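You operate a simulated robot arm through the tools that you are given. There is no shell and no other tool. Be economical: measure what you need, move in short steps, check, and stop when the job is done.

The job below is to be done with a simulated two-armed robot. You get a single attempt, and the scene is never put back.

Task
Lock the lamp post at ring 2 and set its lamp to 3.
Fine: turn the post knob to FREE first; hold the post down while turning the post knob to LOCK; ring 2 must meet the collar's top; blue switch on, LIGHT knob to 3; leave carriage T3.

It is judged by the outcome, as a careful person would: the job done as asked, and still so three seconds after it is handed in. It fails if anything else is knocked over, pushed out of place, dropped, spilled or broken.

Robot
Two 7-joint arms with fingered hands on one trunk, on a base that drives. Base frame: it is fixed to the floor where the robot stands at the start and does not move with it; the origin is under the middle of the robot, x ahead of it, y to its left, z up; the surface under the hand at the start is at about z = 0.8. Units: m, degrees, N and s.
The left shoulder is at the start at [0.06, 0.166, 0.976], the right one opposite. With the tool pointing down near the work surface each hand reaches from about 0.36 to 0.86 m from the robot's upright axis, wherever it stands, measured 20 degrees to its own side. Places, roughly: black valve knob [0.5, -1.3, 0.9]; blue slide switch [0.5, -0.9, 0.8]; blue switch of the short rail [0.4, -0.1, 0.8]; brass knob of the stage [0.6, -0.8, 0.8]; green crate [0.75, -2, 0.75]; green switch of the cream switch box [0.4, -1.3, 0.8]; grey carriage [0.6, -0.2, 0.8]; lamp post [0.7, -0.1, 1]; light knob [0.4, -0.4, 0.8]; orange slide switch [0.5, -0.8, 0.8]; post knob [0.7, -0.3, 0.9]; purple cap [0.75, -1.25, 1]; small blue pump [0.5, -3.25, 0.75]; small motor stage [0.6, -0.9, 0.9]; speed knob [0.5, -0.8, 0.8]; teal key switch [0.4, -0.8, 0.9]. Payload 5 kg a hand.
Tool frame (each hand has its own): the origin (TCP) lies between the finger pads and is the grasp point; the fingertips stand 0.032 m ahead of it; z points along the fingers, y is the line along which they close. The gripper opens to 0.16 m. The gripper's body begins 0.089 m behind the TCP. The gripper is a hand of 3 fingers: y runs from the thumb to the fingers, the wrist lies at [0, 0, -0.267] in the tool frame, and closing takes about 1.5 s.
Orientation is that of the tool frame in the base frame, as a unit quaternion [w, x, y, z]. With the fingers straight down and closing along the base's y, the tool's x points along the base's -x, its y along +y and its z along -z.

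Tools
- The arms move only by the tool nudge_tool. It takes "left_series", "right_series" or both (then of equal length, played together; a hand with none holds still); each is a list that holds one entry, the list of rows, each a list of 6 numbers: the shift along the tool's x, y, z in m, then the turn, a rotation vector about the tool's x, y, z in degrees. In form: [[[dx, dy, dz, ax, ay, az], ...]]. A call has 1 to 12 rows; each row shifts and turns the commanded pose from where the row before left it, along the tool's axes as they then stand. "left_hand" and "right_hand" are, for a hand that has rows, the closure in counts, from 0 (fully open) to 255 (shut), set as the call begins (left out, the last holds). Each row takes 0.2 s and may step no farther than 0.05 m and 8.6 degrees from the row before; otherwise, or with a gripper value out of range, the whole call is refused. A pose out of reach is approached as far as the arm can. The call stops where the force on the tool passes 40 N (or 10 N more than at its start, if that is more) or the arm is blocked; 0.2 s more then pass. The fingers move at their own pace (about 0.045 m/s each) and stop on an object; they squeeze with about 28 N. The grip force told is the motor's: it shows also when the fingers shut on nothing. Time passes only in rows, and 0.2 s behind the last, so rows that do not move let the fingers close. The reply holds the time, the measured pose of the TCP, the force on the tool along the base axes, the opening and the grip force, in the units named above and with some noise, with the torque about the TCP (base axes, N m) and any sound that the robot's microphone picked up.
- Cameras (640 x 400 px; columns grow to the right, rows downward): "scene" is now at [0.0346, -0.0244, 1.6157]; the picture's right is [-0.38, -0.92, -0.00], its down [-0.74, 0.31, -0.60] and it looks along [0.55, -0.23, -0.80] (base axes); focal length 268 px, centre (320, 200). "left" rides on the left gripper at [-0.065, -0.004, -0.116] in its tool frame; the picture's right is [0.06, -1.00, 0.00], its down [0.87, 0.05, -0.49] and it looks along [0.49, 0.03, 0.87] (tool axes); focal length 261 px, centre (320, 200). "right" rides on the right gripper at [0.065, -0.004, -0.116] in its tool frame; the picture's right is [0.06, 1.00, 0.00], its down [-0.87, 0.05, -0.49] and it looks along [-0.49, 0.03, 0.87] (tool axes); focal length 261 px, centre (320, 200). There is no depth. A picture from a camera that has moved, and an enlarged one, comes with that camera's place and axes in the base frame and with its lens. The place of the scene camera against the robot may be out by one fixed shift of up to 0.012 m in any direction.
- snapshot(camera): a new picture of that camera. It takes no simulated time.
- slide_trunk(by): slides the trunk up (or, below 0, down) by that many m; the arms and the scene camera ride with it, the base frame stays. It gives what a move gives, with no picture.
- roll_base(legs): drives the robot by 1 to 6 legs, each [ahead, turn to the left] in m and degrees, along the robot's own axes; the way and the turn of a leg run together, so that a leg with both is an arc; at most 1.5 m and 180 degrees a leg. The arms and the cameras ride along, it lands a little off, and it stops where it bumps. It gives what a move gives.
- finger_targets(finger1, finger2, thumb_bend, hand): sets how far each is bent, from 0 (flat) to 1 (curled in); at 0.3 the hand is open as for a grip, at 0.7 the pads meet at the TCP. One left out holds its place. A second passes; each finger stops where it meets its share of the squeeze, and holds until it gets a number again. A gripper value or a shape takes the hand back. It gives what a move gives, with no picture; readings hold the bend of each and the force on the fingers (four entries, about 0 where the hand has none), thumb and palm.
- grasp_type(shape, hand): the hand has 3 fingers and takes this shape, open, in about a second: jaw (thumb against the fingers, like two jaws); tri (thumb and two fingers); tip (a fingertip pinch); poke (one finger out to press); point (the index stretched); flat (the hand flat); cup (the hand cupped); fist (a fist). The gripper value then closes the fingers along that shape, each until it touches; the sizes above hold for jaw. It gives what a move gives, with no picture.
- turn_head(pan, tilt): turns the head with the scene camera to pan (to the left, within 86 degrees either way) and tilt (down, from -29 to 69), counted from straight ahead of the robot. It gives what a move gives.
- zoom(camera, box): a new picture of the part [left, top, right, bottom] of that camera's present view, enlarged. It takes no simulated time.
- hand_in(): hands the job in; it is judged then, once.

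Work in short steps. Places have to be worked out from the pictures, the camera data and where the tool is seen: move nearer, look again, correct. Check each grasp and each placing, and mend what went wrong. You have 120 turns and 100 pictures in all, those below and enlarged ones among them. Open the grippers and draw the arms clear of the work before you hand the job in, unless the task says otherwise; then end with one line.

The tools are called after "Request:" as name(argument=value, ...) on one line, values as JSON. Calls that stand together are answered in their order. nudge_tool: Moves the arms, as the interface text tells. Its arguments: {"type":"object","properties":{"left_series":{"type":"array"},"left_hand":{"type":"number"},"right_series":{"type":"array"},"right_hand":{"type":"number"}},"required":[]} The other tools are called the same way: slide_trunk (by) slides the trunk up or down; grasp_type (shape, hand) gives the hand a shape; finger_targets (finger1, finger2, thumb_bend, hand) moves the fingers one by one; roll_base (legs) drives the base; turn_head (pan, tilt) turns the head that bears the scene camera; snapshot (camera) takes a picture; zoom (camera, box) takes an enlarged picture of a part of a camera's view; hand_in () hands the job in.

At the start:

```text
clock: 0.0
left_ee_pos: [0.6237, 0.0326, 1.2107]
left_orientation: [0.001, 0.001, 1.0, 0.0]
left_contact_force: [0.1, 0.2, 0.1]
left_ft_torque: [0.01, 0.0, -0.03]
left_gripper_width: 0.1599
left_grip_force: 0.2
left_shape: jaw
left_bend: [0.3, 0.3, 0.3]
left_finger forces: [0.1, 0.0, 0.0, 0.1, 0.0, 0.0]
right_ee_pos: [0.3474, -0.4036, 1.1812]
right_orientation: [0.0, 0.001, 1.0, 0.0]
right_contact_force: [-0.7, -0.2, -0.5]
right_ft_torque: [0.0, -0.02, -0.02]
right_gripper_width: 0.16
right_grip_force: 0.0
right_shape: jaw
right_bend: [0.3, 0.3, 0.3]
right_finger forces: [0.1, 0.0, 0.0, 0.0, 0.1, 0.0]
trunk travel left (down, up): [-0.525, 0.065]
robot x, y, heading: [0.0008, -0.0001, -0.1]
head pan, tilt: [-22.6, 53.2]
```

scene: 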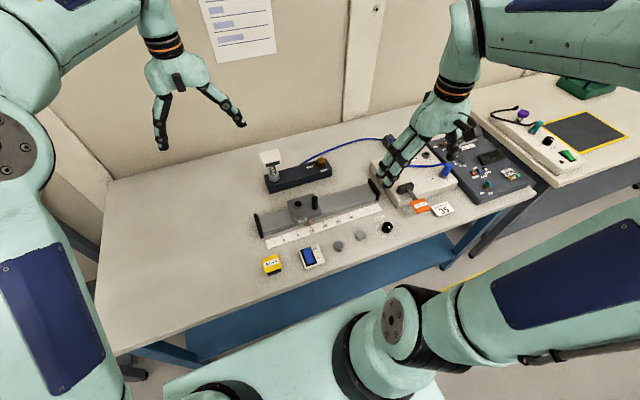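
right: 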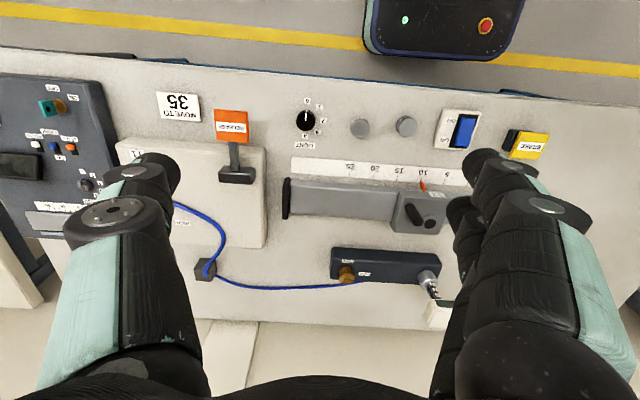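
left: 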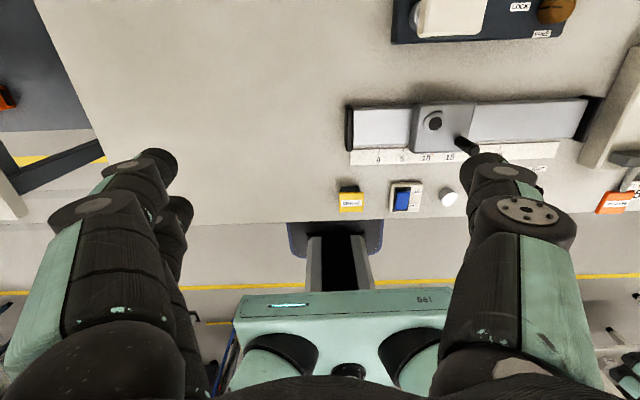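

The lamp post sits in a dark block with a brass knob; I'll look closer at the post, its knob and the labels.

Request:
zoom(camera="scene", box=[240, 130, 400, 230])

Request:
zoom(camera="right", box=[280, 80, 560, 255])

Request:
zoom(camera="right", box=[310, 220, 470, 320])

Request:
zoom(camera="left", box=[380, 0, 640, 160])

```text
4.00 times, centred on (320, 180) of scene
camera zoom: at [0.0346, -0.0244, 1.6157], right [-0.38, -0.92, 0.0], down [-0.74, 0.31, -0.6], along [0.55, -0.23, -0.8], focal length 1071 px, centre (320, 280)
```

zoom: 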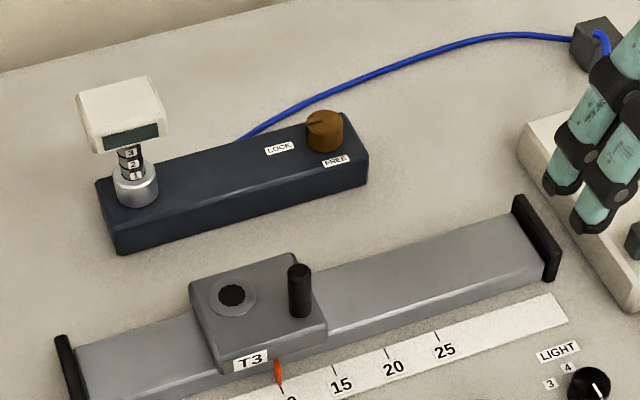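

```text
2.29 times, centred on (420, 168) of right
camera zoom: at [0.2808, -0.408, 1.2965], right [-0.06, 1.0, 0.0], down [0.87, 0.05, 0.49], along [0.49, 0.03, -0.87], focal length 596 px, centre (91, 274)
```

zoom: 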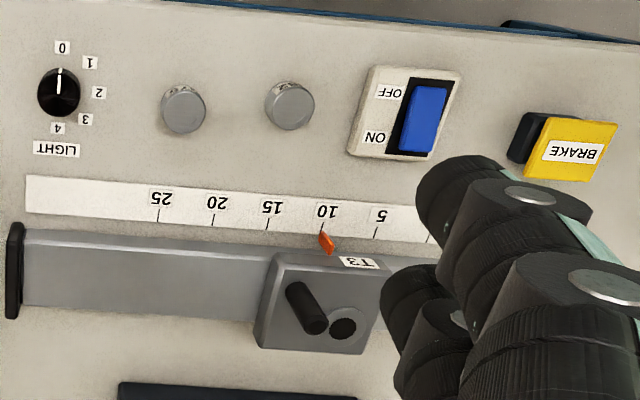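

```text
4.00 times, centred on (390, 270) of right
camera zoom: at [0.2808, -0.408, 1.2965], right [-0.06, 1.0, 0.0], down [0.87, 0.05, 0.49], along [0.49, 0.03, -0.87], focal length 1043 px, centre (40, -80)
```

zoom: 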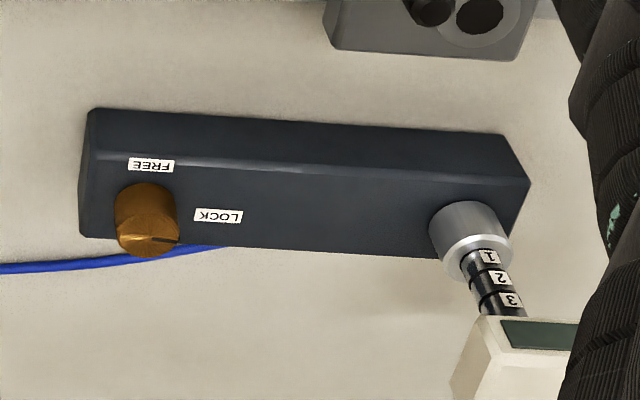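

```text
2.46 times, centred on (510, 80) of left
camera zoom: at [0.6885, 0.0275, 1.3258], right [-0.06, -1.0, 0.0], down [-0.87, 0.05, 0.49], along [-0.49, 0.03, -0.87], focal length 642 px, centre (-148, 495)
```

zoom: 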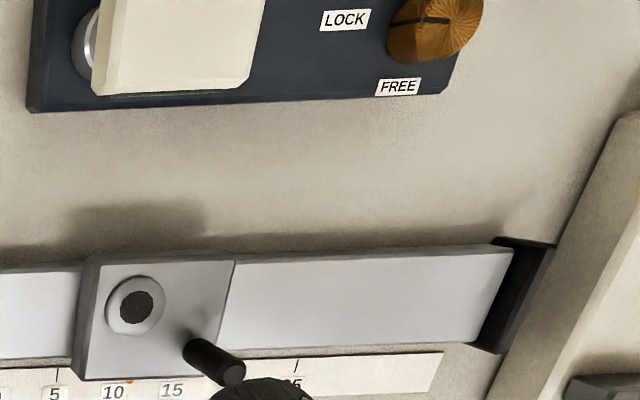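

I place the post knob near (0.719, -0.315, top 0.88), pointing at LOCK, and the collar top near (0.72, -0.128, 0.87) with the lamp top near 0.96. I bring the right hand above the knob, turned 45° about the vertical so it has room for the quarter turn.

Request:
nudge_tool(right_series=[[[-0.046, 0.011, 0, 0, 0, 0], [-0.046, 0.011, 0, 0, 0, 0], [-0.046, 0.011, 0.01, 0, 0, 7.5], [-0.046, 0.011, 0.01, 0, 0, 7.5], [-0.046, 0.011, 0.02, 0, 0, 7.5], [-0.046, 0.011, 0.02, 0, 0, 7.5], [0, 0, 0.02, 0, 0, 7.5], [0, 0, 0.02, 0, 0, 7.5]]])

```text
refused: row 5 steps farther than a row can; nothing moved
```

Steps too long and the axes turn with the tool; I translate first, then turn.

Request:
nudge_tool(right_series=[[[-0.045, 0.011, 0, 0, 0, 0], [-0.045, 0.011, 0, 0, 0, 0], [-0.045, 0.011, 0, 0, 0, 0], [-0.045, 0.011, 0, 0, 0, 0], [-0.045, 0.011, 0, 0, 0, 0], [-0.045, 0.011, 0, 0, 0, 0], [-0.045, 0.011, 0, 0, 0, 0], [-0.045, 0.011, 0, 0, 0, 0], [0, 0, 0.03, 0, 0, 0], [0, 0, 0.03, 0, 0, 0], [0, 0, 0.03, 0, 0, 0], [0, 0, 0, 0, 0, 0]]])

Request:
snapshot(camera="right")

Request:
snapshot(camera="scene")

```text
clock: 2.6
left_ee_pos: [0.6235, 0.0327, 1.2101]
left_orientation: [0.0, 0.0, 1.0, 0.0]
left_contact_force: [0.3, -0.3, 0.0]
left_ft_torque: [-0.01, 0.02, 0.0]
left_gripper_width: 0.1597
left_grip_force: 0.0
left_shape: jaw
left_bend: [0.3, 0.3, 0.3]
left_finger forces: [0.0, 0.0, 0.0, 0.0, 0.1, 0.0]
right_ee_pos: [0.7087, -0.3154, 1.0924]
right_orientation: [0.0, 0.0, 1.0, 0.0]
right_contact_force: [0.3, 0.5, 0.1]
right_ft_torque: [0.02, 0.03, 0.02]
right_gripper_width: 0.1597
right_grip_force: 0.0
right_shape: jaw
right_bend: [0.3, 0.3, 0.3]
right_finger forces: [0.0, 0.1, 0.1, 0.0, 0.1, 0.1]
trunk travel left (down, up): [-0.525, 0.065]
robot x, y, heading: [0.0027, 0.0001, 0.1]
head pan, tilt: [-22.6, 53.2]
```

```text
92 pictures are left
camera right: at [0.6427, -0.3199, 1.2079], right [-0.06, 1.0, 0.0], down [0.87, 0.05, 0.49], along [0.49, 0.03, -0.87], focal length 261 px, centre (320, 200)
```

right: 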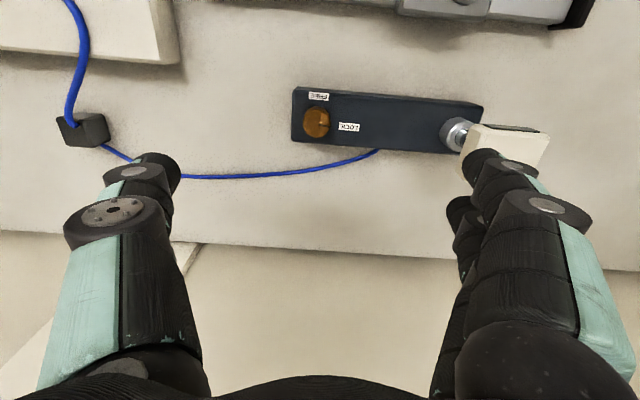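

```text
91 pictures are left
camera scene: at [0.0347, -0.0241, 1.6158], right [-0.38, -0.92, 0.0], down [-0.74, 0.31, -0.6], along [0.55, -0.23, -0.8], focal length 268 px, centre (320, 200)
```

scene: 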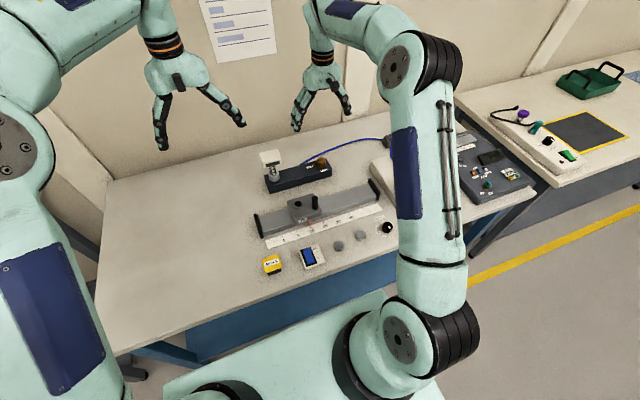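

Knob refined to (0.718, -0.319). I centre over it, turn the wrist 45°, and descend to TCP 0.95.

Request:
nudge_tool(right_series=[[[-0.009, -0.004, 0.02, 0, 0, 0], [0, 0, 0.02, 0, 0, 7.5], [0, 0, 0.02, 0, 0, 7.5], [0, 0, 0.02, 0, 0, 7.5], [0, 0, 0.02, 0, 0, 7.5], [0, 0, 0.02, 0, 0, 7.5], [0, 0, 0.02, 0, 0, 7.5], [0, 0, 0, 0, 0, 0]]])

Request:
snapshot(camera="right")

Request:
zoom(camera="scene", box=[240, 110, 400, 210])

```text
clock: 4.4
left_ee_pos: [0.624, 0.0325, 1.2111]
left_orientation: [0.0, 0.0, 1.0, 0.0]
left_contact_force: [1.2, -0.4, 0.6]
left_ft_torque: [0.0, 0.0, -0.01]
left_gripper_width: 0.16
left_grip_force: 0.0
left_shape: jaw
left_bend: [0.3, 0.3, 0.3]
left_finger forces: [0.0, 0.0, 0.0, 0.1, 0.0, 0.1]
right_ee_pos: [0.7154, -0.3199, 0.9501]
right_orientation: [0.0, 0.383, 0.924, -0.001]
right_contact_force: [-1.1, 0.1, 0.1]
right_ft_torque: [-0.01, 0.05, -0.02]
right_gripper_width: 0.1599
right_grip_force: 0.2
right_shape: jaw
right_bend: [0.3, 0.3, 0.3]
right_finger forces: [0.1, 0.0, 0.0, 0.0, 0.0, 0.0]
trunk travel left (down, up): [-0.525, 0.065]
robot x, y, heading: [0.0043, 0.0017, 0.1]
head pan, tilt: [-22.6, 53.2]
```

```text
90 pictures are left
camera right: at [0.6657, -0.2767, 1.0657], right [0.66, 0.75, 0.0], down [0.65, -0.58, 0.49], along [0.37, -0.33, -0.87], focal length 261 px, centre (320, 200)
```

right: 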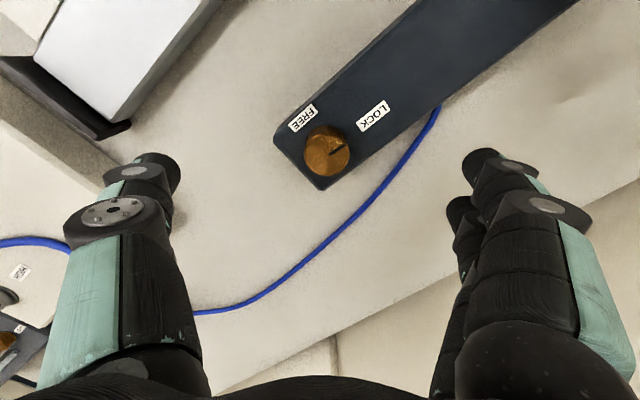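

```text
4.00 times, centred on (320, 160) of scene
camera zoom: at [0.0344, -0.0243, 1.6158], right [-0.38, -0.92, 0.0], down [-0.74, 0.31, -0.6], along [0.55, -0.23, -0.8], focal length 1071 px, centre (320, 360)
```

zoom: 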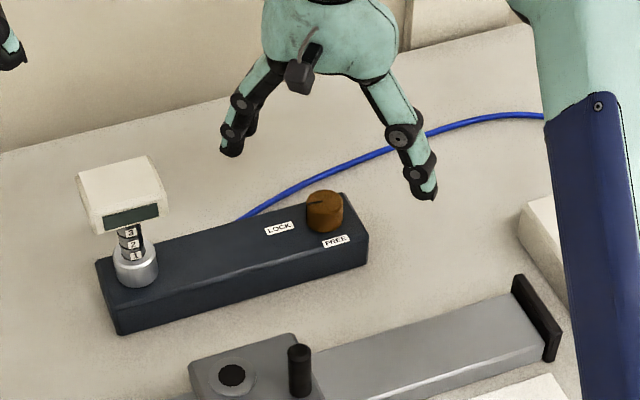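

Hand is about centred over the knob. I descend to TCP 0.884 and close gently enough to hold the knob.

Request:
nudge_tool(right_series=[[[0.001, 0.003, 0.022, 0, 0, 0], [0, 0, 0.022, 0, 0, 0], [0, 0, 0.022, 0, 0, 0], [0, 0, 0, 0, 0, 0]]])

Request:
snapshot(camera="right")

Request:
zoom(camera="scene", box=[240, 110, 400, 210])

```text
clock: 5.4
left_ee_pos: [0.6224, 0.0326, 1.2104]
left_orientation: [0.0, 0.0, 1.0, 0.0]
left_contact_force: [-0.3, -0.7, 0.0]
left_ft_torque: [0.01, -0.01, 0.0]
left_gripper_width: 0.16
left_grip_force: 0.1
left_shape: jaw
left_bend: [0.3, 0.3, 0.3]
left_finger forces: [0.0, 0.0, 0.1, 0.1, 0.1, 0.0]
right_ee_pos: [0.7168, -0.3147, 0.8828]
right_orientation: [-0.001, 0.382, 0.924, 0.001]
right_contact_force: [1.1, -0.3, -0.4]
right_ft_torque: [-0.02, 0.0, 0.0]
right_gripper_width: 0.16
right_grip_force: 0.1
right_shape: jaw
right_bend: [0.3, 0.3, 0.3]
right_finger forces: [0.0, 0.0, 0.1, 0.1, 0.0, 0.1]
trunk travel left (down, up): [-0.525, 0.065]
robot x, y, heading: [-0.001, 0.0018, 0.4]
head pan, tilt: [-22.6, 53.2]
```

```text
88 pictures are left
camera right: at [0.6674, -0.2724, 0.9985], right [0.66, 0.75, 0.0], down [0.65, -0.58, 0.49], along [0.37, -0.33, -0.87], focal length 261 px, centre (320, 200)
```

right: 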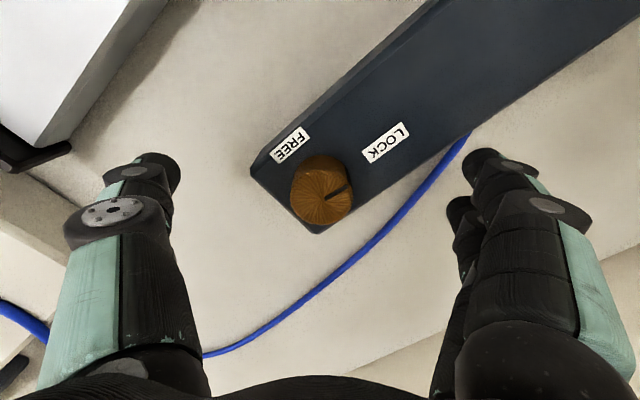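

```text
4.00 times, centred on (320, 160) of scene
camera zoom: at [0.0344, -0.0243, 1.6158], right [-0.38, -0.92, 0.0], down [-0.74, 0.31, -0.6], along [0.55, -0.23, -0.8], focal length 1071 px, centre (320, 360)
```

zoom: 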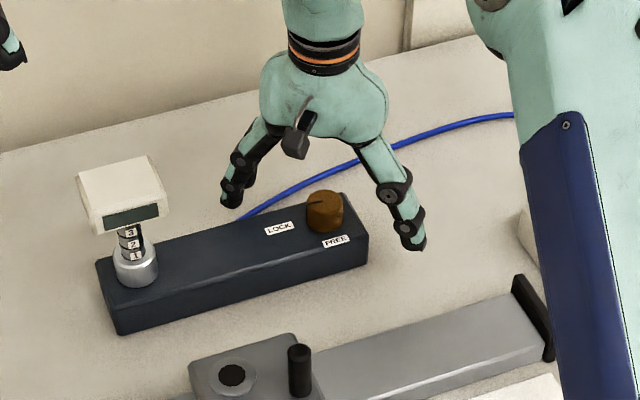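

The knob is centred between the fingers. I lower 5 mm more and close on it.

Request:
nudge_tool(right_series=[[[0, 0, 0.005, 0, 0, 0], [0, 0, 0, 0, 0, 0], [0, 0, 0, 0, 0, 0], [0, 0, 0, 0, 0, 0], [0, 0, 0, 0, 0, 0], [0, 0, 0, 0, 0, 0], [0, 0, 0, 0, 0, 0], [0, 0, 0, 0, 0, 0], [0, 0, 0, 0, 0, 0]]], right_hand=255)

Request:
snapshot(camera="right")

```text
clock: 7.4
left_ee_pos: [0.6232, 0.0324, 1.2095]
left_orientation: [0.0, 0.0, 1.0, 0.0]
left_contact_force: [0.4, -0.5, -0.4]
left_ft_torque: [0.01, 0.05, 0.01]
left_gripper_width: 0.16
left_grip_force: 0.1
left_shape: jaw
left_bend: [0.3, 0.3, 0.3]
left_finger forces: [0.0, 0.0, 0.1, 0.0, 0.0, 0.1]
right_ee_pos: [0.7174, -0.3159, 0.8781]
right_orientation: [0.0, 0.382, 0.924, 0.001]
right_contact_force: [-1.8, 1.5, -1.5]
right_ft_torque: [0.02, 0.05, 0.03]
right_gripper_width: 0.0229
right_grip_force: 28.1
right_shape: jaw
right_bend: [0.72, 0.73, 0.7]
right_finger forces: [10.2, 13.5, 0.0, 0.0, 24.8, 0.1]
trunk travel left (down, up): [-0.525, 0.065]
robot x, y, heading: [-0.0022, -0.0005, 0.2]
head pan, tilt: [-22.6, 53.2]
```

```text
86 pictures are left
camera right: at [0.6675, -0.2726, 0.9943], right [0.66, 0.75, 0.0], down [0.65, -0.58, 0.49], along [0.37, -0.32, -0.87], focal length 261 px, centre (320, 200)
```

right: 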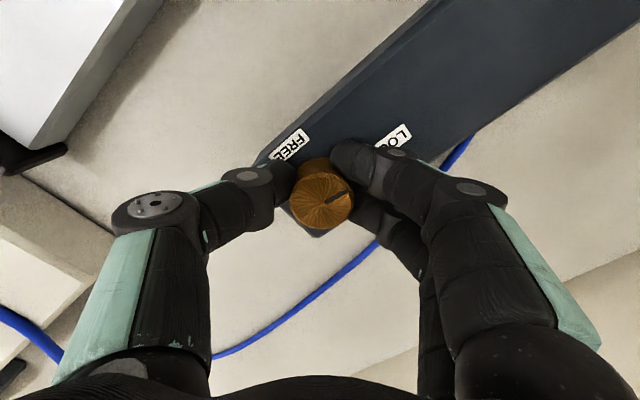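

Knob gripped. I turn it counter-clockwise (seen from above) from LOCK toward FREE, half way first.

Request:
nudge_tool(right_series=[[[0, 0, 0, 0, 0, -8], [0, 0, 0, 0, 0, -8], [0, 0, 0, 0, 0, -8], [0, 0, 0, 0, 0, -8], [0, 0, 0, 0, 0, -8], [0, 0, 0, 0, 0, -8], [0, 0, 0, 0, 0, 0]]])

Request:
snapshot(camera="right")

Request:
zoom(camera="scene", box=[240, 110, 400, 210])

```text
clock: 9.0
left_ee_pos: [0.6231, 0.0311, 1.2101]
left_orientation: [0.001, -0.001, 1.0, 0.0]
left_contact_force: [0.1, -0.1, 0.4]
left_ft_torque: [0.01, 0.03, 0.0]
left_gripper_width: 0.1598
left_grip_force: 0.1
left_shape: jaw
left_bend: [0.3, 0.3, 0.3]
left_finger forces: [0.0, 0.0, 0.0, 0.0, 0.0, 0.0]
right_ee_pos: [0.7174, -0.3186, 0.8773]
right_orientation: [-0.001, -0.026, 1.0, 0.0]
right_contact_force: [-8.9, -12.0, -6.1]
right_ft_torque: [-0.38, 0.17, -0.08]
right_gripper_width: 0.0224
right_grip_force: 28.2
right_shape: jaw
right_bend: [0.72, 0.73, 0.7]
right_finger forces: [10.9, 11.4, 0.0, 0.0, 33.1, 0.1]
trunk travel left (down, up): [-0.525, 0.065]
robot x, y, heading: [0.0, 0.0021, 0.1]
head pan, tilt: [-22.6, 53.2]
```

```text
85 pictures are left
camera right: at [0.6509, -0.3266, 0.9946], right [-0.12, 0.99, 0.0], down [0.87, 0.1, 0.49], along [0.49, 0.06, -0.87], focal length 261 px, centre (320, 200)
```

right: 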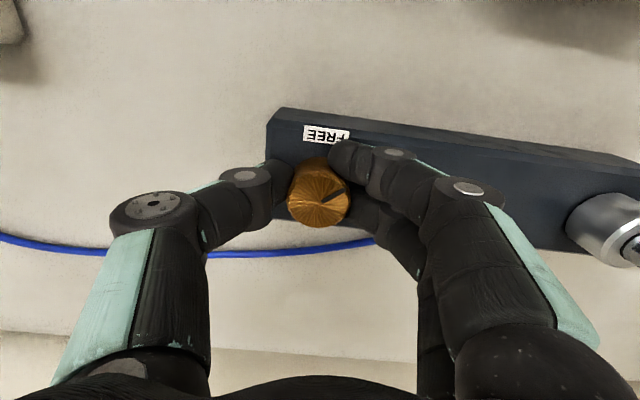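

```text
4.00 times, centred on (320, 160) of scene
camera zoom: at [0.0343, -0.0259, 1.6157], right [-0.39, -0.92, 0.0], down [-0.74, 0.31, -0.6], along [0.55, -0.23, -0.8], focal length 1071 px, centre (320, 360)
```

zoom: 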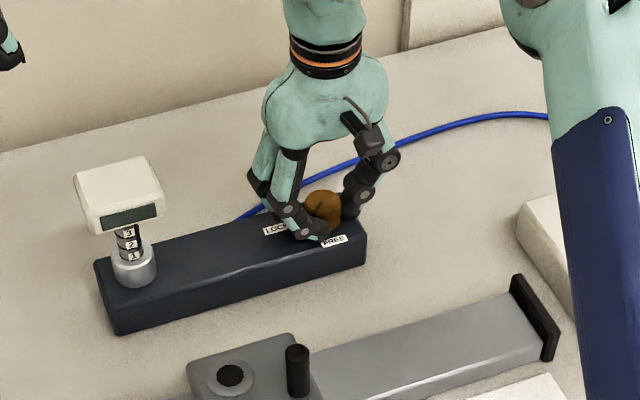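

The knob is turning with the hand, with a small side load; I ease 2 mm with it and continue the turn.

Request:
nudge_tool(right_series=[[[0.0015, -0.002, 0, 0, 0, -7], [0, 0, 0, 0, 0, -7], [0, 0, 0, 0, 0, -7], [0, 0, 0, 0, 0, -7], [0, 0, 0, 0, 0, -7], [0, 0, 0, 0, 0, -7], [0, 0, 0, 0, 0, 0]]])

Request:
snapshot(camera="right")

Request:
zoom(camera="scene", box=[240, 110, 400, 210])

```text
clock: 10.6
left_ee_pos: [0.6241, 0.0305, 1.2109]
left_orientation: [0.0, 0.0, 1.0, 0.001]
left_contact_force: [0.3, -0.4, 0.5]
left_ft_torque: [0.0, 0.01, 0.03]
left_gripper_width: 0.1599
left_grip_force: 0.1
left_shape: jaw
left_bend: [0.3, 0.3, 0.3]
left_finger forces: [0.0, 0.1, 0.0, 0.1, 0.0, 0.1]
right_ee_pos: [0.7159, -0.323, 0.8783]
right_orientation: [0.0, -0.383, 0.924, 0.001]
right_contact_force: [5.1, -21.4, -5.4]
right_ft_torque: [-0.62, -0.28, -0.17]
right_gripper_width: 0.0227
right_grip_force: 28.0
right_shape: jaw
right_bend: [0.72, 0.73, 0.7]
right_finger forces: [9.9, 9.6, 0.0, 0.0, 36.7, 0.0]
trunk travel left (down, up): [-0.525, 0.065]
robot x, y, heading: [0.0016, -0.0017, -0.4]
head pan, tilt: [-22.6, 53.2]
```

```text
83 pictures are left
camera right: at [0.6726, -0.3711, 0.9946], right [-0.75, 0.66, 0.0], down [0.58, 0.65, 0.49], along [0.33, 0.37, -0.87], focal length 261 px, centre (320, 200)
```

right: 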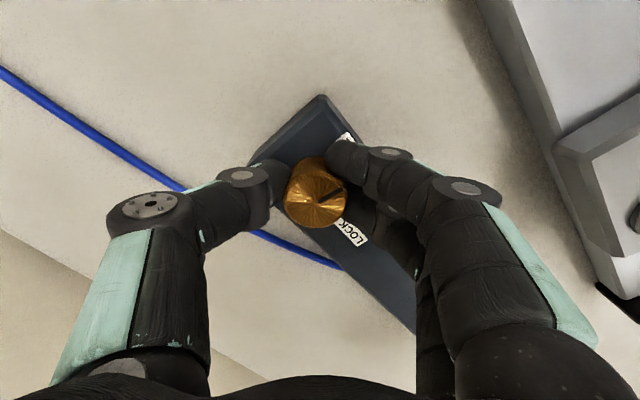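

```text
4.00 times, centred on (320, 160) of scene
camera zoom: at [0.0356, -0.0268, 1.6157], right [-0.39, -0.92, 0.0], down [-0.74, 0.31, -0.6], along [0.55, -0.23, -0.8], focal length 1071 px, centre (320, 360)
```

zoom: 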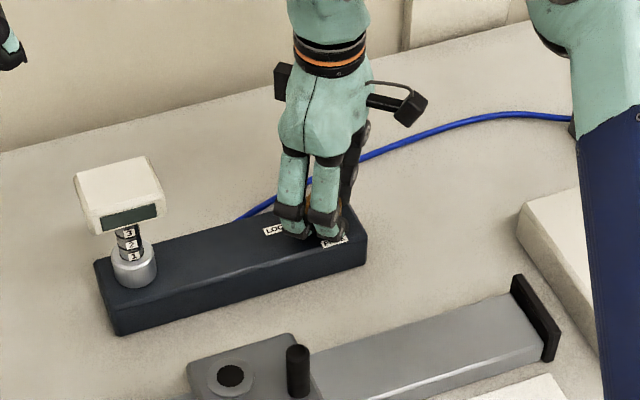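

The turn is complete, with some side load from my shift. I move 4 mm back in +y to relieve it, then open and look at the pointer and the post.

Request:
nudge_tool(right_series=[[[0.003, 0.003, 0, 0, 0, 0], [0, 0, 0, 0, 0, 0]]])

Request:
nudge_tool(right_series=[[[0, 0, 0, 0, 0, 0], [0, 0, 0, 0, 0, 0], [0, 0, 0, 0, 0, 0], [0, 0, 0, 0, 0, 0], [0, 0, 0, 0, 0, 0], [0, 0, 0, 0, 0, 0]]], right_hand=80)

Request:
snapshot(camera="right")

Request:
zoom(camera="scene", box=[240, 110, 400, 210])

```text
clock: 11.2
left_ee_pos: [0.6256, 0.031, 1.2096]
left_orientation: [0.0, 0.0, 1.0, 0.001]
left_contact_force: [-0.3, -0.1, -0.4]
left_ft_torque: [-0.01, -0.03, -0.02]
left_gripper_width: 0.1598
left_grip_force: 0.0
left_shape: jaw
left_bend: [0.3, 0.3, 0.3]
left_finger forces: [0.1, 0.0, 0.0, 0.0, 0.1, 0.0]
right_ee_pos: [0.7136, -0.3195, 0.8789]
right_orientation: [0.001, -0.383, 0.924, -0.001]
right_contact_force: [17.8, -20.4, -1.2]
right_ft_torque: [-0.58, -0.51, -0.21]
right_gripper_width: 0.0224
right_grip_force: 28.4
right_shape: jaw
right_bend: [0.72, 0.73, 0.7]
right_finger forces: [6.6, 8.2, 0.1, 0.0, 38.1, 0.0]
trunk travel left (down, up): [-0.525, 0.065]
robot x, y, heading: [0.0018, -0.0029, 0.0]
head pan, tilt: [-22.6, 53.2]
```

```text
clock: 12.6
left_ee_pos: [0.6237, 0.0323, 1.2095]
left_orientation: [0.0, -0.001, 1.0, 0.0]
left_contact_force: [-0.2, 0.0, 0.0]
left_ft_torque: [0.0, 0.0, -0.01]
left_gripper_width: 0.16
left_grip_force: 0.1
left_shape: jaw
left_bend: [0.3, 0.3, 0.3]
left_finger forces: [0.0, 0.0, 0.0, 0.0, 0.1, 0.0]
right_ee_pos: [0.711, -0.3187, 0.8794]
right_orientation: [0.0, -0.383, 0.924, 0.0]
right_contact_force: [0.1, -0.5, 0.8]
right_ft_torque: [-0.03, 0.01, 0.01]
right_gripper_width: 0.1094
right_grip_force: 0.0
right_shape: jaw
right_bend: [0.68, 0.68, 0.65]
right_finger forces: [0.1, 0.1, 0.0, 0.1, 0.0, 0.0]
trunk travel left (down, up): [-0.525, 0.065]
robot x, y, heading: [0.0029, 0.0021, 0.1]
head pan, tilt: [-22.6, 53.2]
```

```text
81 pictures are left
camera right: at [0.6677, -0.368, 0.9951], right [-0.75, 0.66, 0.0], down [0.58, 0.65, 0.49], along [0.33, 0.37, -0.87], focal length 261 px, centre (320, 200)
```

right: 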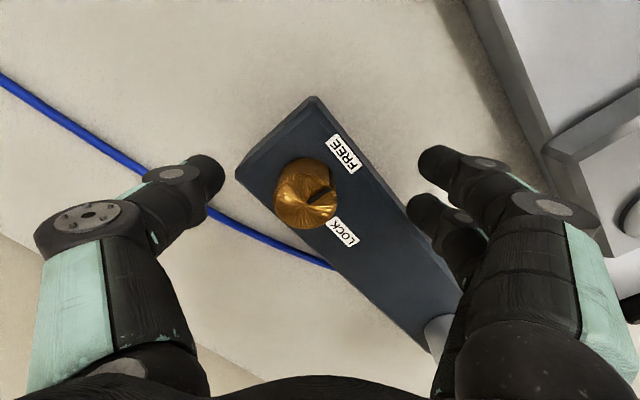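

```text
4.00 times, centred on (320, 160) of scene
camera zoom: at [0.0348, -0.0247, 1.6157], right [-0.38, -0.92, 0.0], down [-0.74, 0.31, -0.6], along [0.55, -0.23, -0.8], focal length 1071 px, centre (320, 360)
```

zoom: 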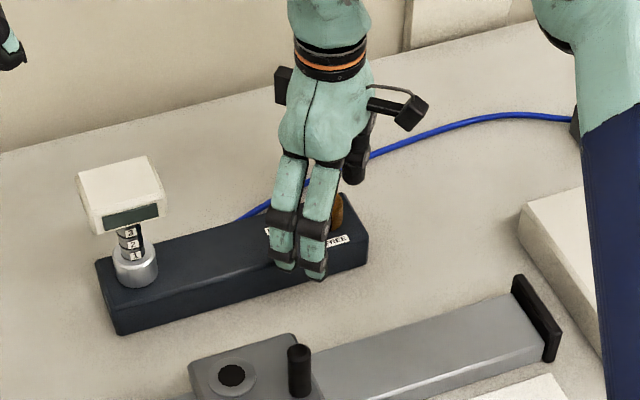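

I zoom on the knob to read the pointer.

Request:
zoom(camera="right", box=[240, 120, 400, 270])

```text
2.67 times, centred on (320, 195) of right
camera zoom: at [0.6677, -0.368, 0.9951], right [-0.75, 0.66, 0.0], down [0.58, 0.65, 0.49], along [0.33, 0.37, -0.87], focal length 695 px, centre (320, 213)
```

zoom: 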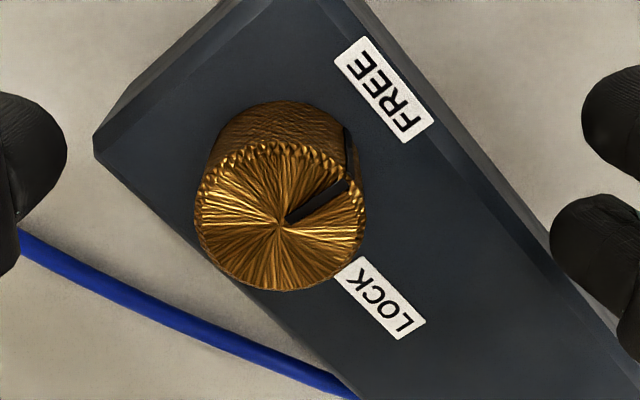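

Pointer is about 7° short of straight FREE and I was off-centre by about 8 mm. I recentre at (0.719, -0.321), regrip, and turn a little further.

Request:
nudge_tool(right_series=[[[-0.004, -0.007, 0, 0, 0, 0], [0, 0, 0, 0, 0, 0]]])

Request:
nudge_tool(right_series=[[[0, 0, 0, 0, 0, 0], [0, 0, 0, 0, 0, 0], [0, 0, 0, 0, 0, 0], [0, 0, 0, 0, 0, 0], [0, 0, 0, 0, 0, 0], [0, 0, 0, 0, 0, -4], [0, 0, 0, 0, 0, -4], [0, 0, 0, 0, 0, -4], [0, 0, 0, 0, 0, 0]]], right_hand=255)

Request:
nudge_tool(right_series=[[[0, 0, 0, 0, 0, 0], [0, 0, 0, 0, 0, 0], [0, 0, 0, 0, 0, 0], [0, 0, 0, 0, 0, 0], [0, 0, 0, 0, 0, 0], [0, 0, 0, 0, 0, 0]]], right_hand=60)

Request:
zoom(camera="right", box=[240, 120, 400, 270])

Request:
zoom(camera="scene", box=[250, 140, 330, 190])

```text
clock: 13.2
left_ee_pos: [0.6239, 0.0325, 1.2107]
left_orientation: [0.0, 0.0, 1.0, 0.0]
left_contact_force: [-0.9, -0.9, 0.0]
left_ft_torque: [-0.01, 0.02, 0.03]
left_gripper_width: 0.1599
left_grip_force: 0.1
left_shape: jaw
left_bend: [0.3, 0.3, 0.3]
left_finger forces: [0.1, 0.0, 0.1, 0.0, 0.0, 0.0]
right_ee_pos: [0.7182, -0.3202, 0.8803]
right_orientation: [0.0, -0.383, 0.924, 0.001]
right_contact_force: [-0.2, 0.7, 1.0]
right_ft_torque: [-0.02, 0.03, -0.02]
right_gripper_width: 0.1093
right_grip_force: 0.0
right_shape: jaw
right_bend: [0.68, 0.68, 0.65]
right_finger forces: [0.0, 0.0, 0.0, 0.1, 0.0, 0.0]
trunk travel left (down, up): [-0.525, 0.065]
robot x, y, heading: [0.0005, -0.0013, -0.0]
head pan, tilt: [-22.6, 53.2]
```

```text
clock: 15.2
left_ee_pos: [0.6217, 0.0313, 1.21]
left_orientation: [0.0, 0.0, 1.0, 0.0]
left_contact_force: [0.2, 0.1, 0.5]
left_ft_torque: [0.01, 0.01, 0.0]
left_gripper_width: 0.1599
left_grip_force: 0.1
left_shape: jaw
left_bend: [0.3, 0.3, 0.3]
left_finger forces: [0.1, 0.1, 0.1, 0.0, 0.0, 0.0]
right_ee_pos: [0.7188, -0.3228, 0.8783]
right_orientation: [-0.001, -0.477, 0.879, 0.0]
right_contact_force: [-1.7, -4.1, -5.5]
right_ft_torque: [-0.03, 0.05, -0.53]
right_gripper_width: 0.0237
right_grip_force: 28.1
right_shape: jaw
right_bend: [0.72, 0.72, 0.7]
right_finger forces: [10.0, 17.3, 0.0, 0.0, 28.4, 0.0]
trunk travel left (down, up): [-0.525, 0.065]
robot x, y, heading: [-0.0026, 0.0026, -0.1]
head pan, tilt: [-22.6, 53.2]
```

```text
clock: 16.6
left_ee_pos: [0.6241, 0.0319, 1.2106]
left_orientation: [0.001, 0.0, 1.0, 0.0]
left_contact_force: [0.3, 0.1, 1.2]
left_ft_torque: [-0.03, 0.0, 0.01]
left_gripper_width: 0.1602
left_grip_force: 0.0
left_shape: jaw
left_bend: [0.3, 0.3, 0.3]
left_finger forces: [0.0, 0.1, 0.1, 0.1, 0.0, 0.0]
right_ee_pos: [0.7199, -0.3212, 0.8802]
right_orientation: [0.001, -0.477, 0.879, 0.0]
right_contact_force: [-0.1, -0.4, 0.7]
right_ft_torque: [0.02, -0.02, 0.02]
right_gripper_width: 0.1219
right_grip_force: 0.1
right_shape: jaw
right_bend: [0.62, 0.62, 0.59]
right_finger forces: [0.1, 0.1, 0.0, 0.1, 0.0, 0.1]
trunk travel left (down, up): [-0.525, 0.065]
robot x, y, heading: [0.0003, -0.0014, 0.1]
head pan, tilt: [-22.6, 53.2]
```

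```text
2.67 times, centred on (320, 195) of right
camera zoom: at [0.6865, -0.3783, 0.9957], right [-0.87, 0.49, 0.0], down [0.43, 0.76, 0.49], along [0.24, 0.43, -0.87], focal length 695 px, centre (320, 213)
```

zoom: 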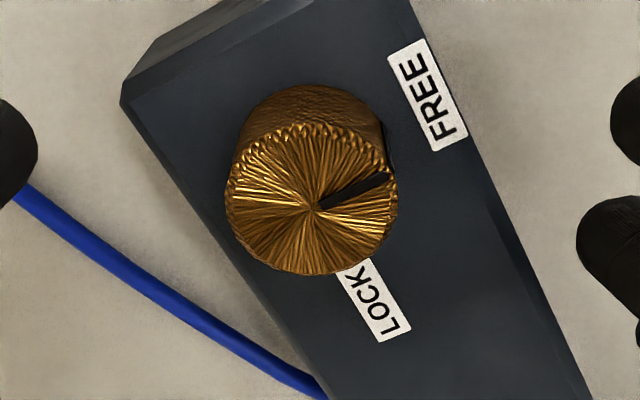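

```text
8.00 times, centred on (290, 165) of scene
camera zoom: at [0.0347, -0.0247, 1.6157], right [-0.38, -0.92, 0.0], down [-0.74, 0.31, -0.6], along [0.55, -0.23, -0.8], focal length 2142 px, centre (560, 480)
```

zoom: 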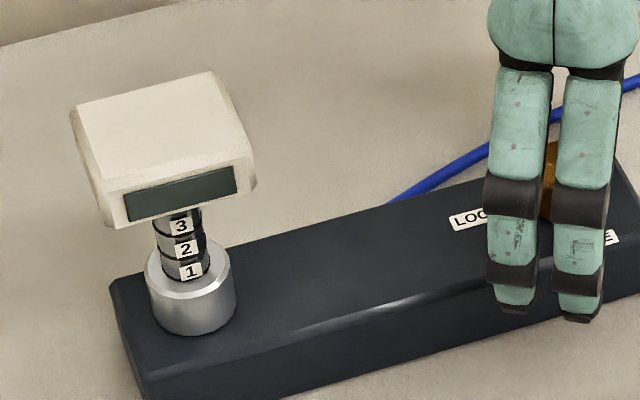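

Torque shows the stop was reached and the pointer is at FREE; the post hasn't moved (ring 1 at the collar). The right hand stays open round the knob. Now I bring the left hand, fingers shut, above the lamp, turned so its body is narrow toward the right hand.

Request:
nudge_tool(left_series=[[[-0.024, -0.04, 0, 0, 0, 0], [-0.024, -0.04, 0, 0, 0, 0], [-0.024, -0.04, 0, 0, 0, 0], [-0.024, -0.04, 0, 0, 0, 0], [0, 0, 0.02, 0, 0, -8.5], [0, 0, 0.02, 0, 0, -8.5], [0, 0, 0.02, 0, 0, -8.5], [0, 0, 0.02, 0, 0, -8.5], [0, 0, 0.02, 0, 0, -8.5], [0, 0, 0.0, 0, 0, -8.5], [0, 0, 0.0, 0, 0, -8.5], [0, 0, 0, 0, 0, 0]]], left_hand=255)

Request:
snapshot(camera="scene")

Request:
snapshot(camera="left")

```text
clock: 19.2
left_ee_pos: [0.678, -0.0557, 1.1104]
left_orientation: [0.0, -0.497, 0.868, -0.001]
left_contact_force: [0.2, -0.5, -0.3]
left_ft_torque: [-0.02, 0.02, -0.03]
left_gripper_width: 0.0
left_grip_force: 28.2
left_shape: jaw
left_bend: [0.65, 0.65, 0.67]
left_finger forces: [0.0, 0.1, 0.0, 0.0, 0.0, 0.0]
left hand out of reach, approached as far as the arm can: row 3, 4
right_ee_pos: [0.7189, -0.3204, 0.8795]
right_orientation: [0.0, -0.477, 0.879, 0.0]
right_contact_force: [-1.1, -0.5, -0.1]
right_ft_torque: [0.01, 0.0, 0.05]
right_gripper_width: 0.1219
right_grip_force: 0.1
right_shape: jaw
right_bend: [0.62, 0.62, 0.59]
right_finger forces: [0.0, 0.0, 0.0, 0.1, 0.0, 0.0]
trunk travel left (down, up): [-0.525, 0.065]
robot x, y, heading: [-0.0001, 0.0037, -0.0]
head pan, tilt: [-22.6, 53.2]
```

```text
76 pictures are left
camera scene: at [0.0347, -0.0247, 1.6157], right [-0.38, -0.92, 0.0], down [-0.74, 0.31, -0.6], along [0.55, -0.23, -0.8], focal length 268 px, centre (320, 200)
```

scene: 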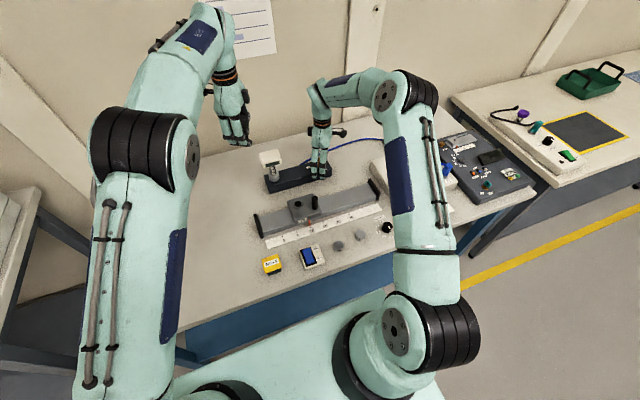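

```text
75 pictures are left
camera left: at [0.7137, -0.0028, 1.2259], right [0.83, -0.56, 0.0], down [-0.49, -0.72, 0.49], along [-0.27, -0.41, -0.87], focal length 261 px, centre (320, 200)
```

left: 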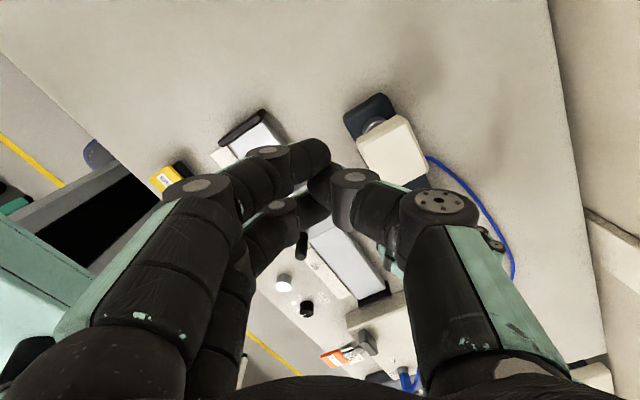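

Height limited the reach; at z 1.11 there's room. I move over the lamp (0.72, -0.127) while lowering to 1.05.

Request:
nudge_tool(left_series=[[[0, 0, 0.03, 0, 0, 0], [0.013, -0.024, 0.01, 0, 0, 0], [0.013, -0.024, 0.01, 0, 0, 0], [0.014, -0.024, 0.01, 0, 0, 0], [0, 0, 0, 0, 0, 0]]])

Request:
snapshot(camera="left")

Request:
zoom(camera="scene", box=[200, 70, 360, 200])

```text
clock: 20.4
left_ee_pos: [0.7115, -0.1197, 1.0516]
left_orientation: [-0.001, -0.496, 0.868, 0.001]
left_contact_force: [0.6, -0.1, -0.5]
left_ft_torque: [0.01, 0.02, 0.02]
left_gripper_width: 0.0
left_grip_force: 28.0
left_shape: jaw
left_bend: [0.65, 0.65, 0.67]
left_finger forces: [0.0, 0.0, 0.0, 0.0, 0.0, 0.1]
left hand out of reach, approached as far as the arm can: row 4
right_ee_pos: [0.7199, -0.3198, 0.8806]
right_orientation: [0.0, -0.477, 0.879, 0.0]
right_contact_force: [0.1, -0.1, -0.4]
right_ft_torque: [0.02, 0.0, -0.01]
right_gripper_width: 0.1219
right_grip_force: 0.0
right_shape: jaw
right_bend: [0.62, 0.62, 0.59]
right_finger forces: [0.1, 0.1, 0.1, 0.0, 0.0, 0.1]
trunk travel left (down, up): [-0.525, 0.065]
robot x, y, heading: [0.0005, -0.0015, -0.2]
head pan, tilt: [-22.6, 53.2]
```

```text
74 pictures are left
camera left: at [0.7478, -0.0662, 1.1666], right [0.83, -0.56, 0.0], down [-0.49, -0.72, 0.49], along [-0.28, -0.41, -0.87], focal length 261 px, centre (320, 200)
```

left: 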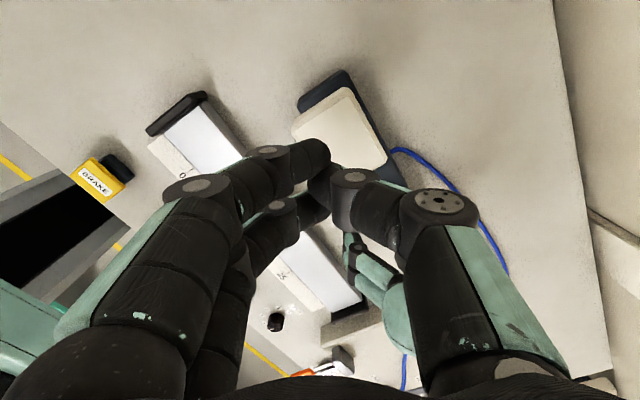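

```text
3.08 times, centred on (280, 135) of scene
camera zoom: at [0.0354, -0.0248, 1.6157], right [-0.38, -0.92, 0.0], down [-0.74, 0.31, -0.6], along [0.55, -0.23, -0.8], focal length 824 px, centre (443, 400)
```

zoom: 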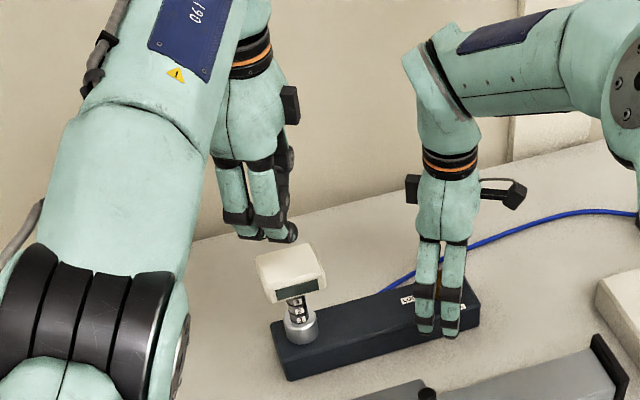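

Lamp top centre seen at about (0.725, -0.124). I go down 3 cm and shift the remaining 14 mm over it.

Request:
nudge_tool(left_series=[[[0, 0, 0.03, 0, 0, 0], [-0.003, -0.014, 0.005, 0, 0, 0], [0, 0, 0, 0, 0, 0]]])

Request:
snapshot(camera="left")

Request:
zoom(camera="scene", box=[240, 120, 320, 190])

```text
clock: 21.2
left_ee_pos: [0.7161, -0.1211, 1.0191]
left_orientation: [0.001, -0.496, 0.868, 0.0]
left_contact_force: [0.2, 0.6, 0.4]
left_ft_torque: [0.03, 0.02, -0.01]
left_gripper_width: 0.0
left_grip_force: 27.8
left_shape: jaw
left_bend: [0.65, 0.65, 0.67]
left_finger forces: [0.0, 0.0, 0.1, 0.0, 0.0, 0.0]
left hand out of reach, approached as far as the arm can: row 2
right_ee_pos: [0.7191, -0.3205, 0.8791]
right_orientation: [0.0, -0.477, 0.879, 0.0]
right_contact_force: [0.0, -0.6, 0.4]
right_ft_torque: [0.0, 0.01, -0.01]
right_gripper_width: 0.1223
right_grip_force: 0.0
right_shape: jaw
right_bend: [0.62, 0.62, 0.59]
right_finger forces: [0.0, 0.0, 0.0, 0.1, 0.0, 0.0]
trunk travel left (down, up): [-0.525, 0.065]
robot x, y, heading: [-0.0014, 0.003, 0.2]
head pan, tilt: [-22.6, 53.2]
```

```text
72 pictures are left
camera left: at [0.754, -0.0689, 1.1343], right [0.83, -0.56, 0.0], down [-0.49, -0.72, 0.49], along [-0.28, -0.41, -0.87], focal length 261 px, centre (320, 200)
```

left: 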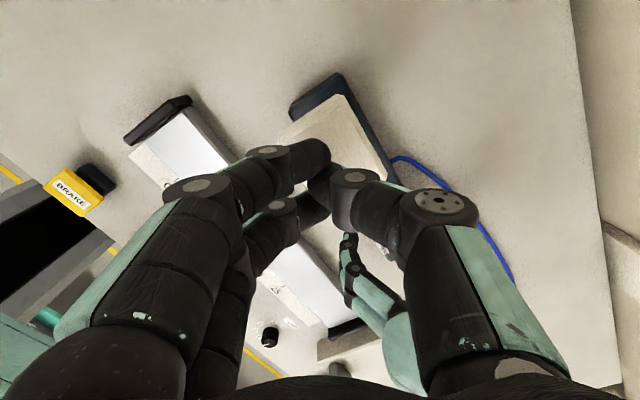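

```text
5.71 times, centred on (280, 155) of scene
camera zoom: at [0.0351, -0.0248, 1.6158], right [-0.38, -0.92, 0.0], down [-0.74, 0.31, -0.6], along [0.55, -0.23, -0.8], focal length 1530 px, centre (549, 457)
```

zoom: 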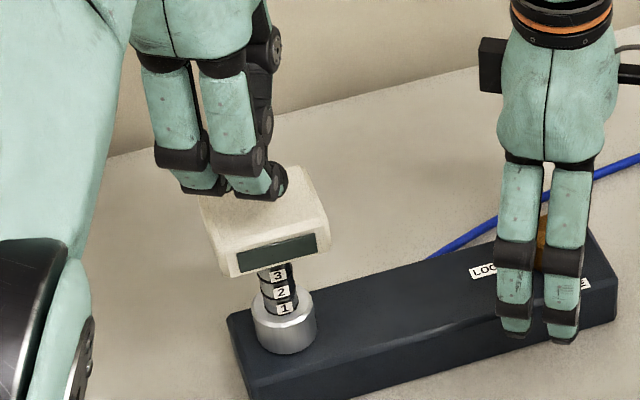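

Fingertips are about 1 cm to the left of the lamp centre. I shift them right and descend toward the top.

Request:
nudge_tool(left_series=[[[0.01, -0.001, 0.012, 0, 0, 0], [0, 0, 0, 0, 0, 0]]])

Request:
zoom(camera="scene", box=[240, 120, 320, 190])

```text
clock: 21.8
left_ee_pos: [0.714, -0.1316, 1.0065]
left_orientation: [0.0, -0.496, 0.868, 0.0]
left_contact_force: [-1.0, -0.1, 0.2]
left_ft_torque: [0.02, -0.01, 0.0]
left_gripper_width: 0.0
left_grip_force: 28.4
left_shape: jaw
left_bend: [0.65, 0.65, 0.67]
left_finger forces: [0.0, 0.1, 0.0, 0.0, 0.1, 0.0]
right_ee_pos: [0.7193, -0.3211, 0.8805]
right_orientation: [0.0, -0.477, 0.879, 0.0]
right_contact_force: [0.0, -0.5, 0.1]
right_ft_torque: [-0.01, -0.01, 0.0]
right_gripper_width: 0.122
right_grip_force: 0.2
right_shape: jaw
right_bend: [0.62, 0.62, 0.59]
right_finger forces: [0.0, 0.1, 0.0, 0.0, 0.0, 0.0]
trunk travel left (down, up): [-0.525, 0.065]
robot x, y, heading: [0.0004, 0.0017, 0.1]
head pan, tilt: [-22.6, 53.2]
```

```text
5.71 times, centred on (280, 155) of scene
camera zoom: at [0.0346, -0.0246, 1.6158], right [-0.38, -0.92, 0.0], down [-0.74, 0.31, -0.6], along [0.55, -0.23, -0.8], focal length 1530 px, centre (549, 457)
```

zoom: 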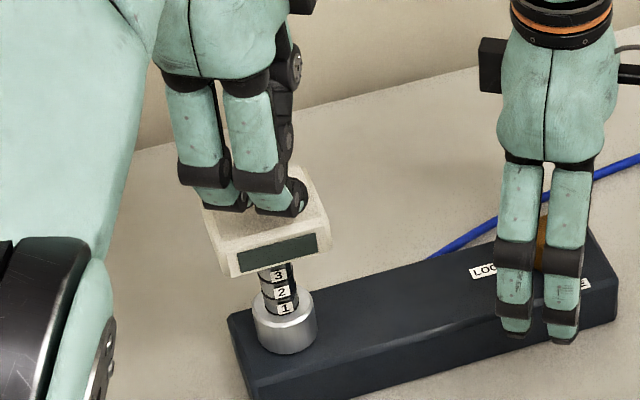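

Tips are centred over the lamp. I descend in small steps until contact.

Request:
nudge_tool(left_series=[[[0, 0, 0.004, 0, 0, 0], [0, 0, 0.004, 0, 0, 0], [0, 0, 0.004, 0, 0, 0], [0, 0, 0, 0, 0, 0]]])

Request:
zoom(camera="scene", box=[240, 120, 320, 190])

```text
clock: 22.8
left_ee_pos: [0.7129, -0.1326, 0.9954]
left_orientation: [-0.001, -0.496, 0.868, -0.001]
left_contact_force: [1.6, -0.9, 5.0]
left_ft_torque: [-0.06, -0.07, 0.02]
left_gripper_width: 0.0
left_grip_force: 28.2
left_shape: jaw
left_bend: [0.65, 0.65, 0.67]
left_finger forces: [0.0, 0.0, 0.0, 0.1, 0.1, 0.0]
right_ee_pos: [0.7201, -0.3212, 0.8794]
right_orientation: [-0.001, -0.477, 0.879, 0.001]
right_contact_force: [-0.6, 0.3, 0.1]
right_ft_torque: [0.01, 0.0, 0.02]
right_gripper_width: 0.1221
right_grip_force: 0.0
right_shape: jaw
right_bend: [0.62, 0.62, 0.59]
right_finger forces: [0.0, 0.0, 0.0, 0.0, 0.0, 0.0]
trunk travel left (down, up): [-0.525, 0.065]
robot x, y, heading: [-0.0009, -0.0003, 0.0]
head pan, tilt: [-22.6, 53.2]
```

```text
5.71 times, centred on (280, 155) of scene
camera zoom: at [0.0343, -0.0247, 1.6158], right [-0.38, -0.92, 0.0], down [-0.74, 0.31, -0.6], along [0.55, -0.23, -0.8], focal length 1530 px, centre (549, 457)
```

zoom: 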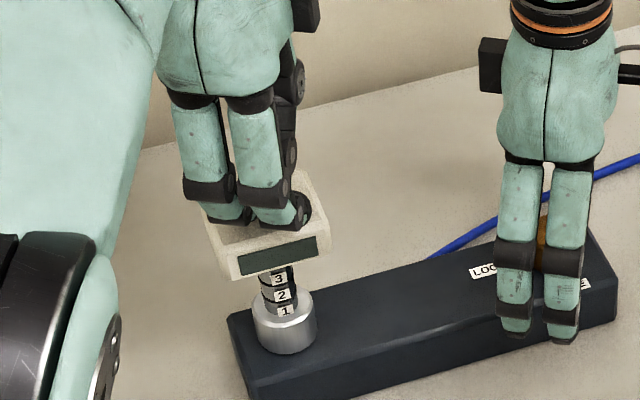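

Contact with 5 N and the post is sinking; I look at the rings enlarged.

Request:
zoom(camera="scene", box=[265, 160, 289, 180])

```text
16.00 times, centred on (277, 170) of scene
camera zoom: at [0.0343, -0.0247, 1.6158], right [-0.38, -0.92, 0.0], down [-0.74, 0.31, -0.6], along [0.55, -0.23, -0.8], focal length 4285 px, centre (1008, 680)
```

zoom: 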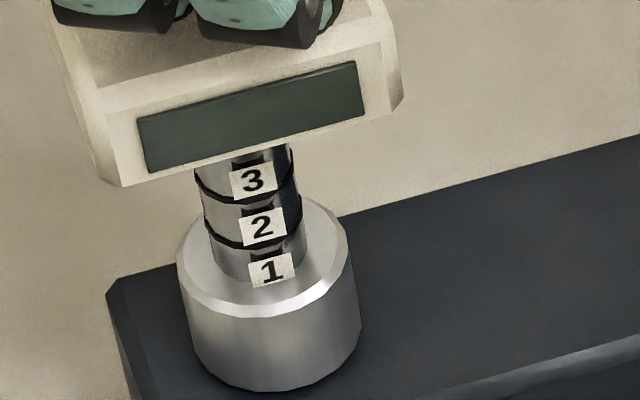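

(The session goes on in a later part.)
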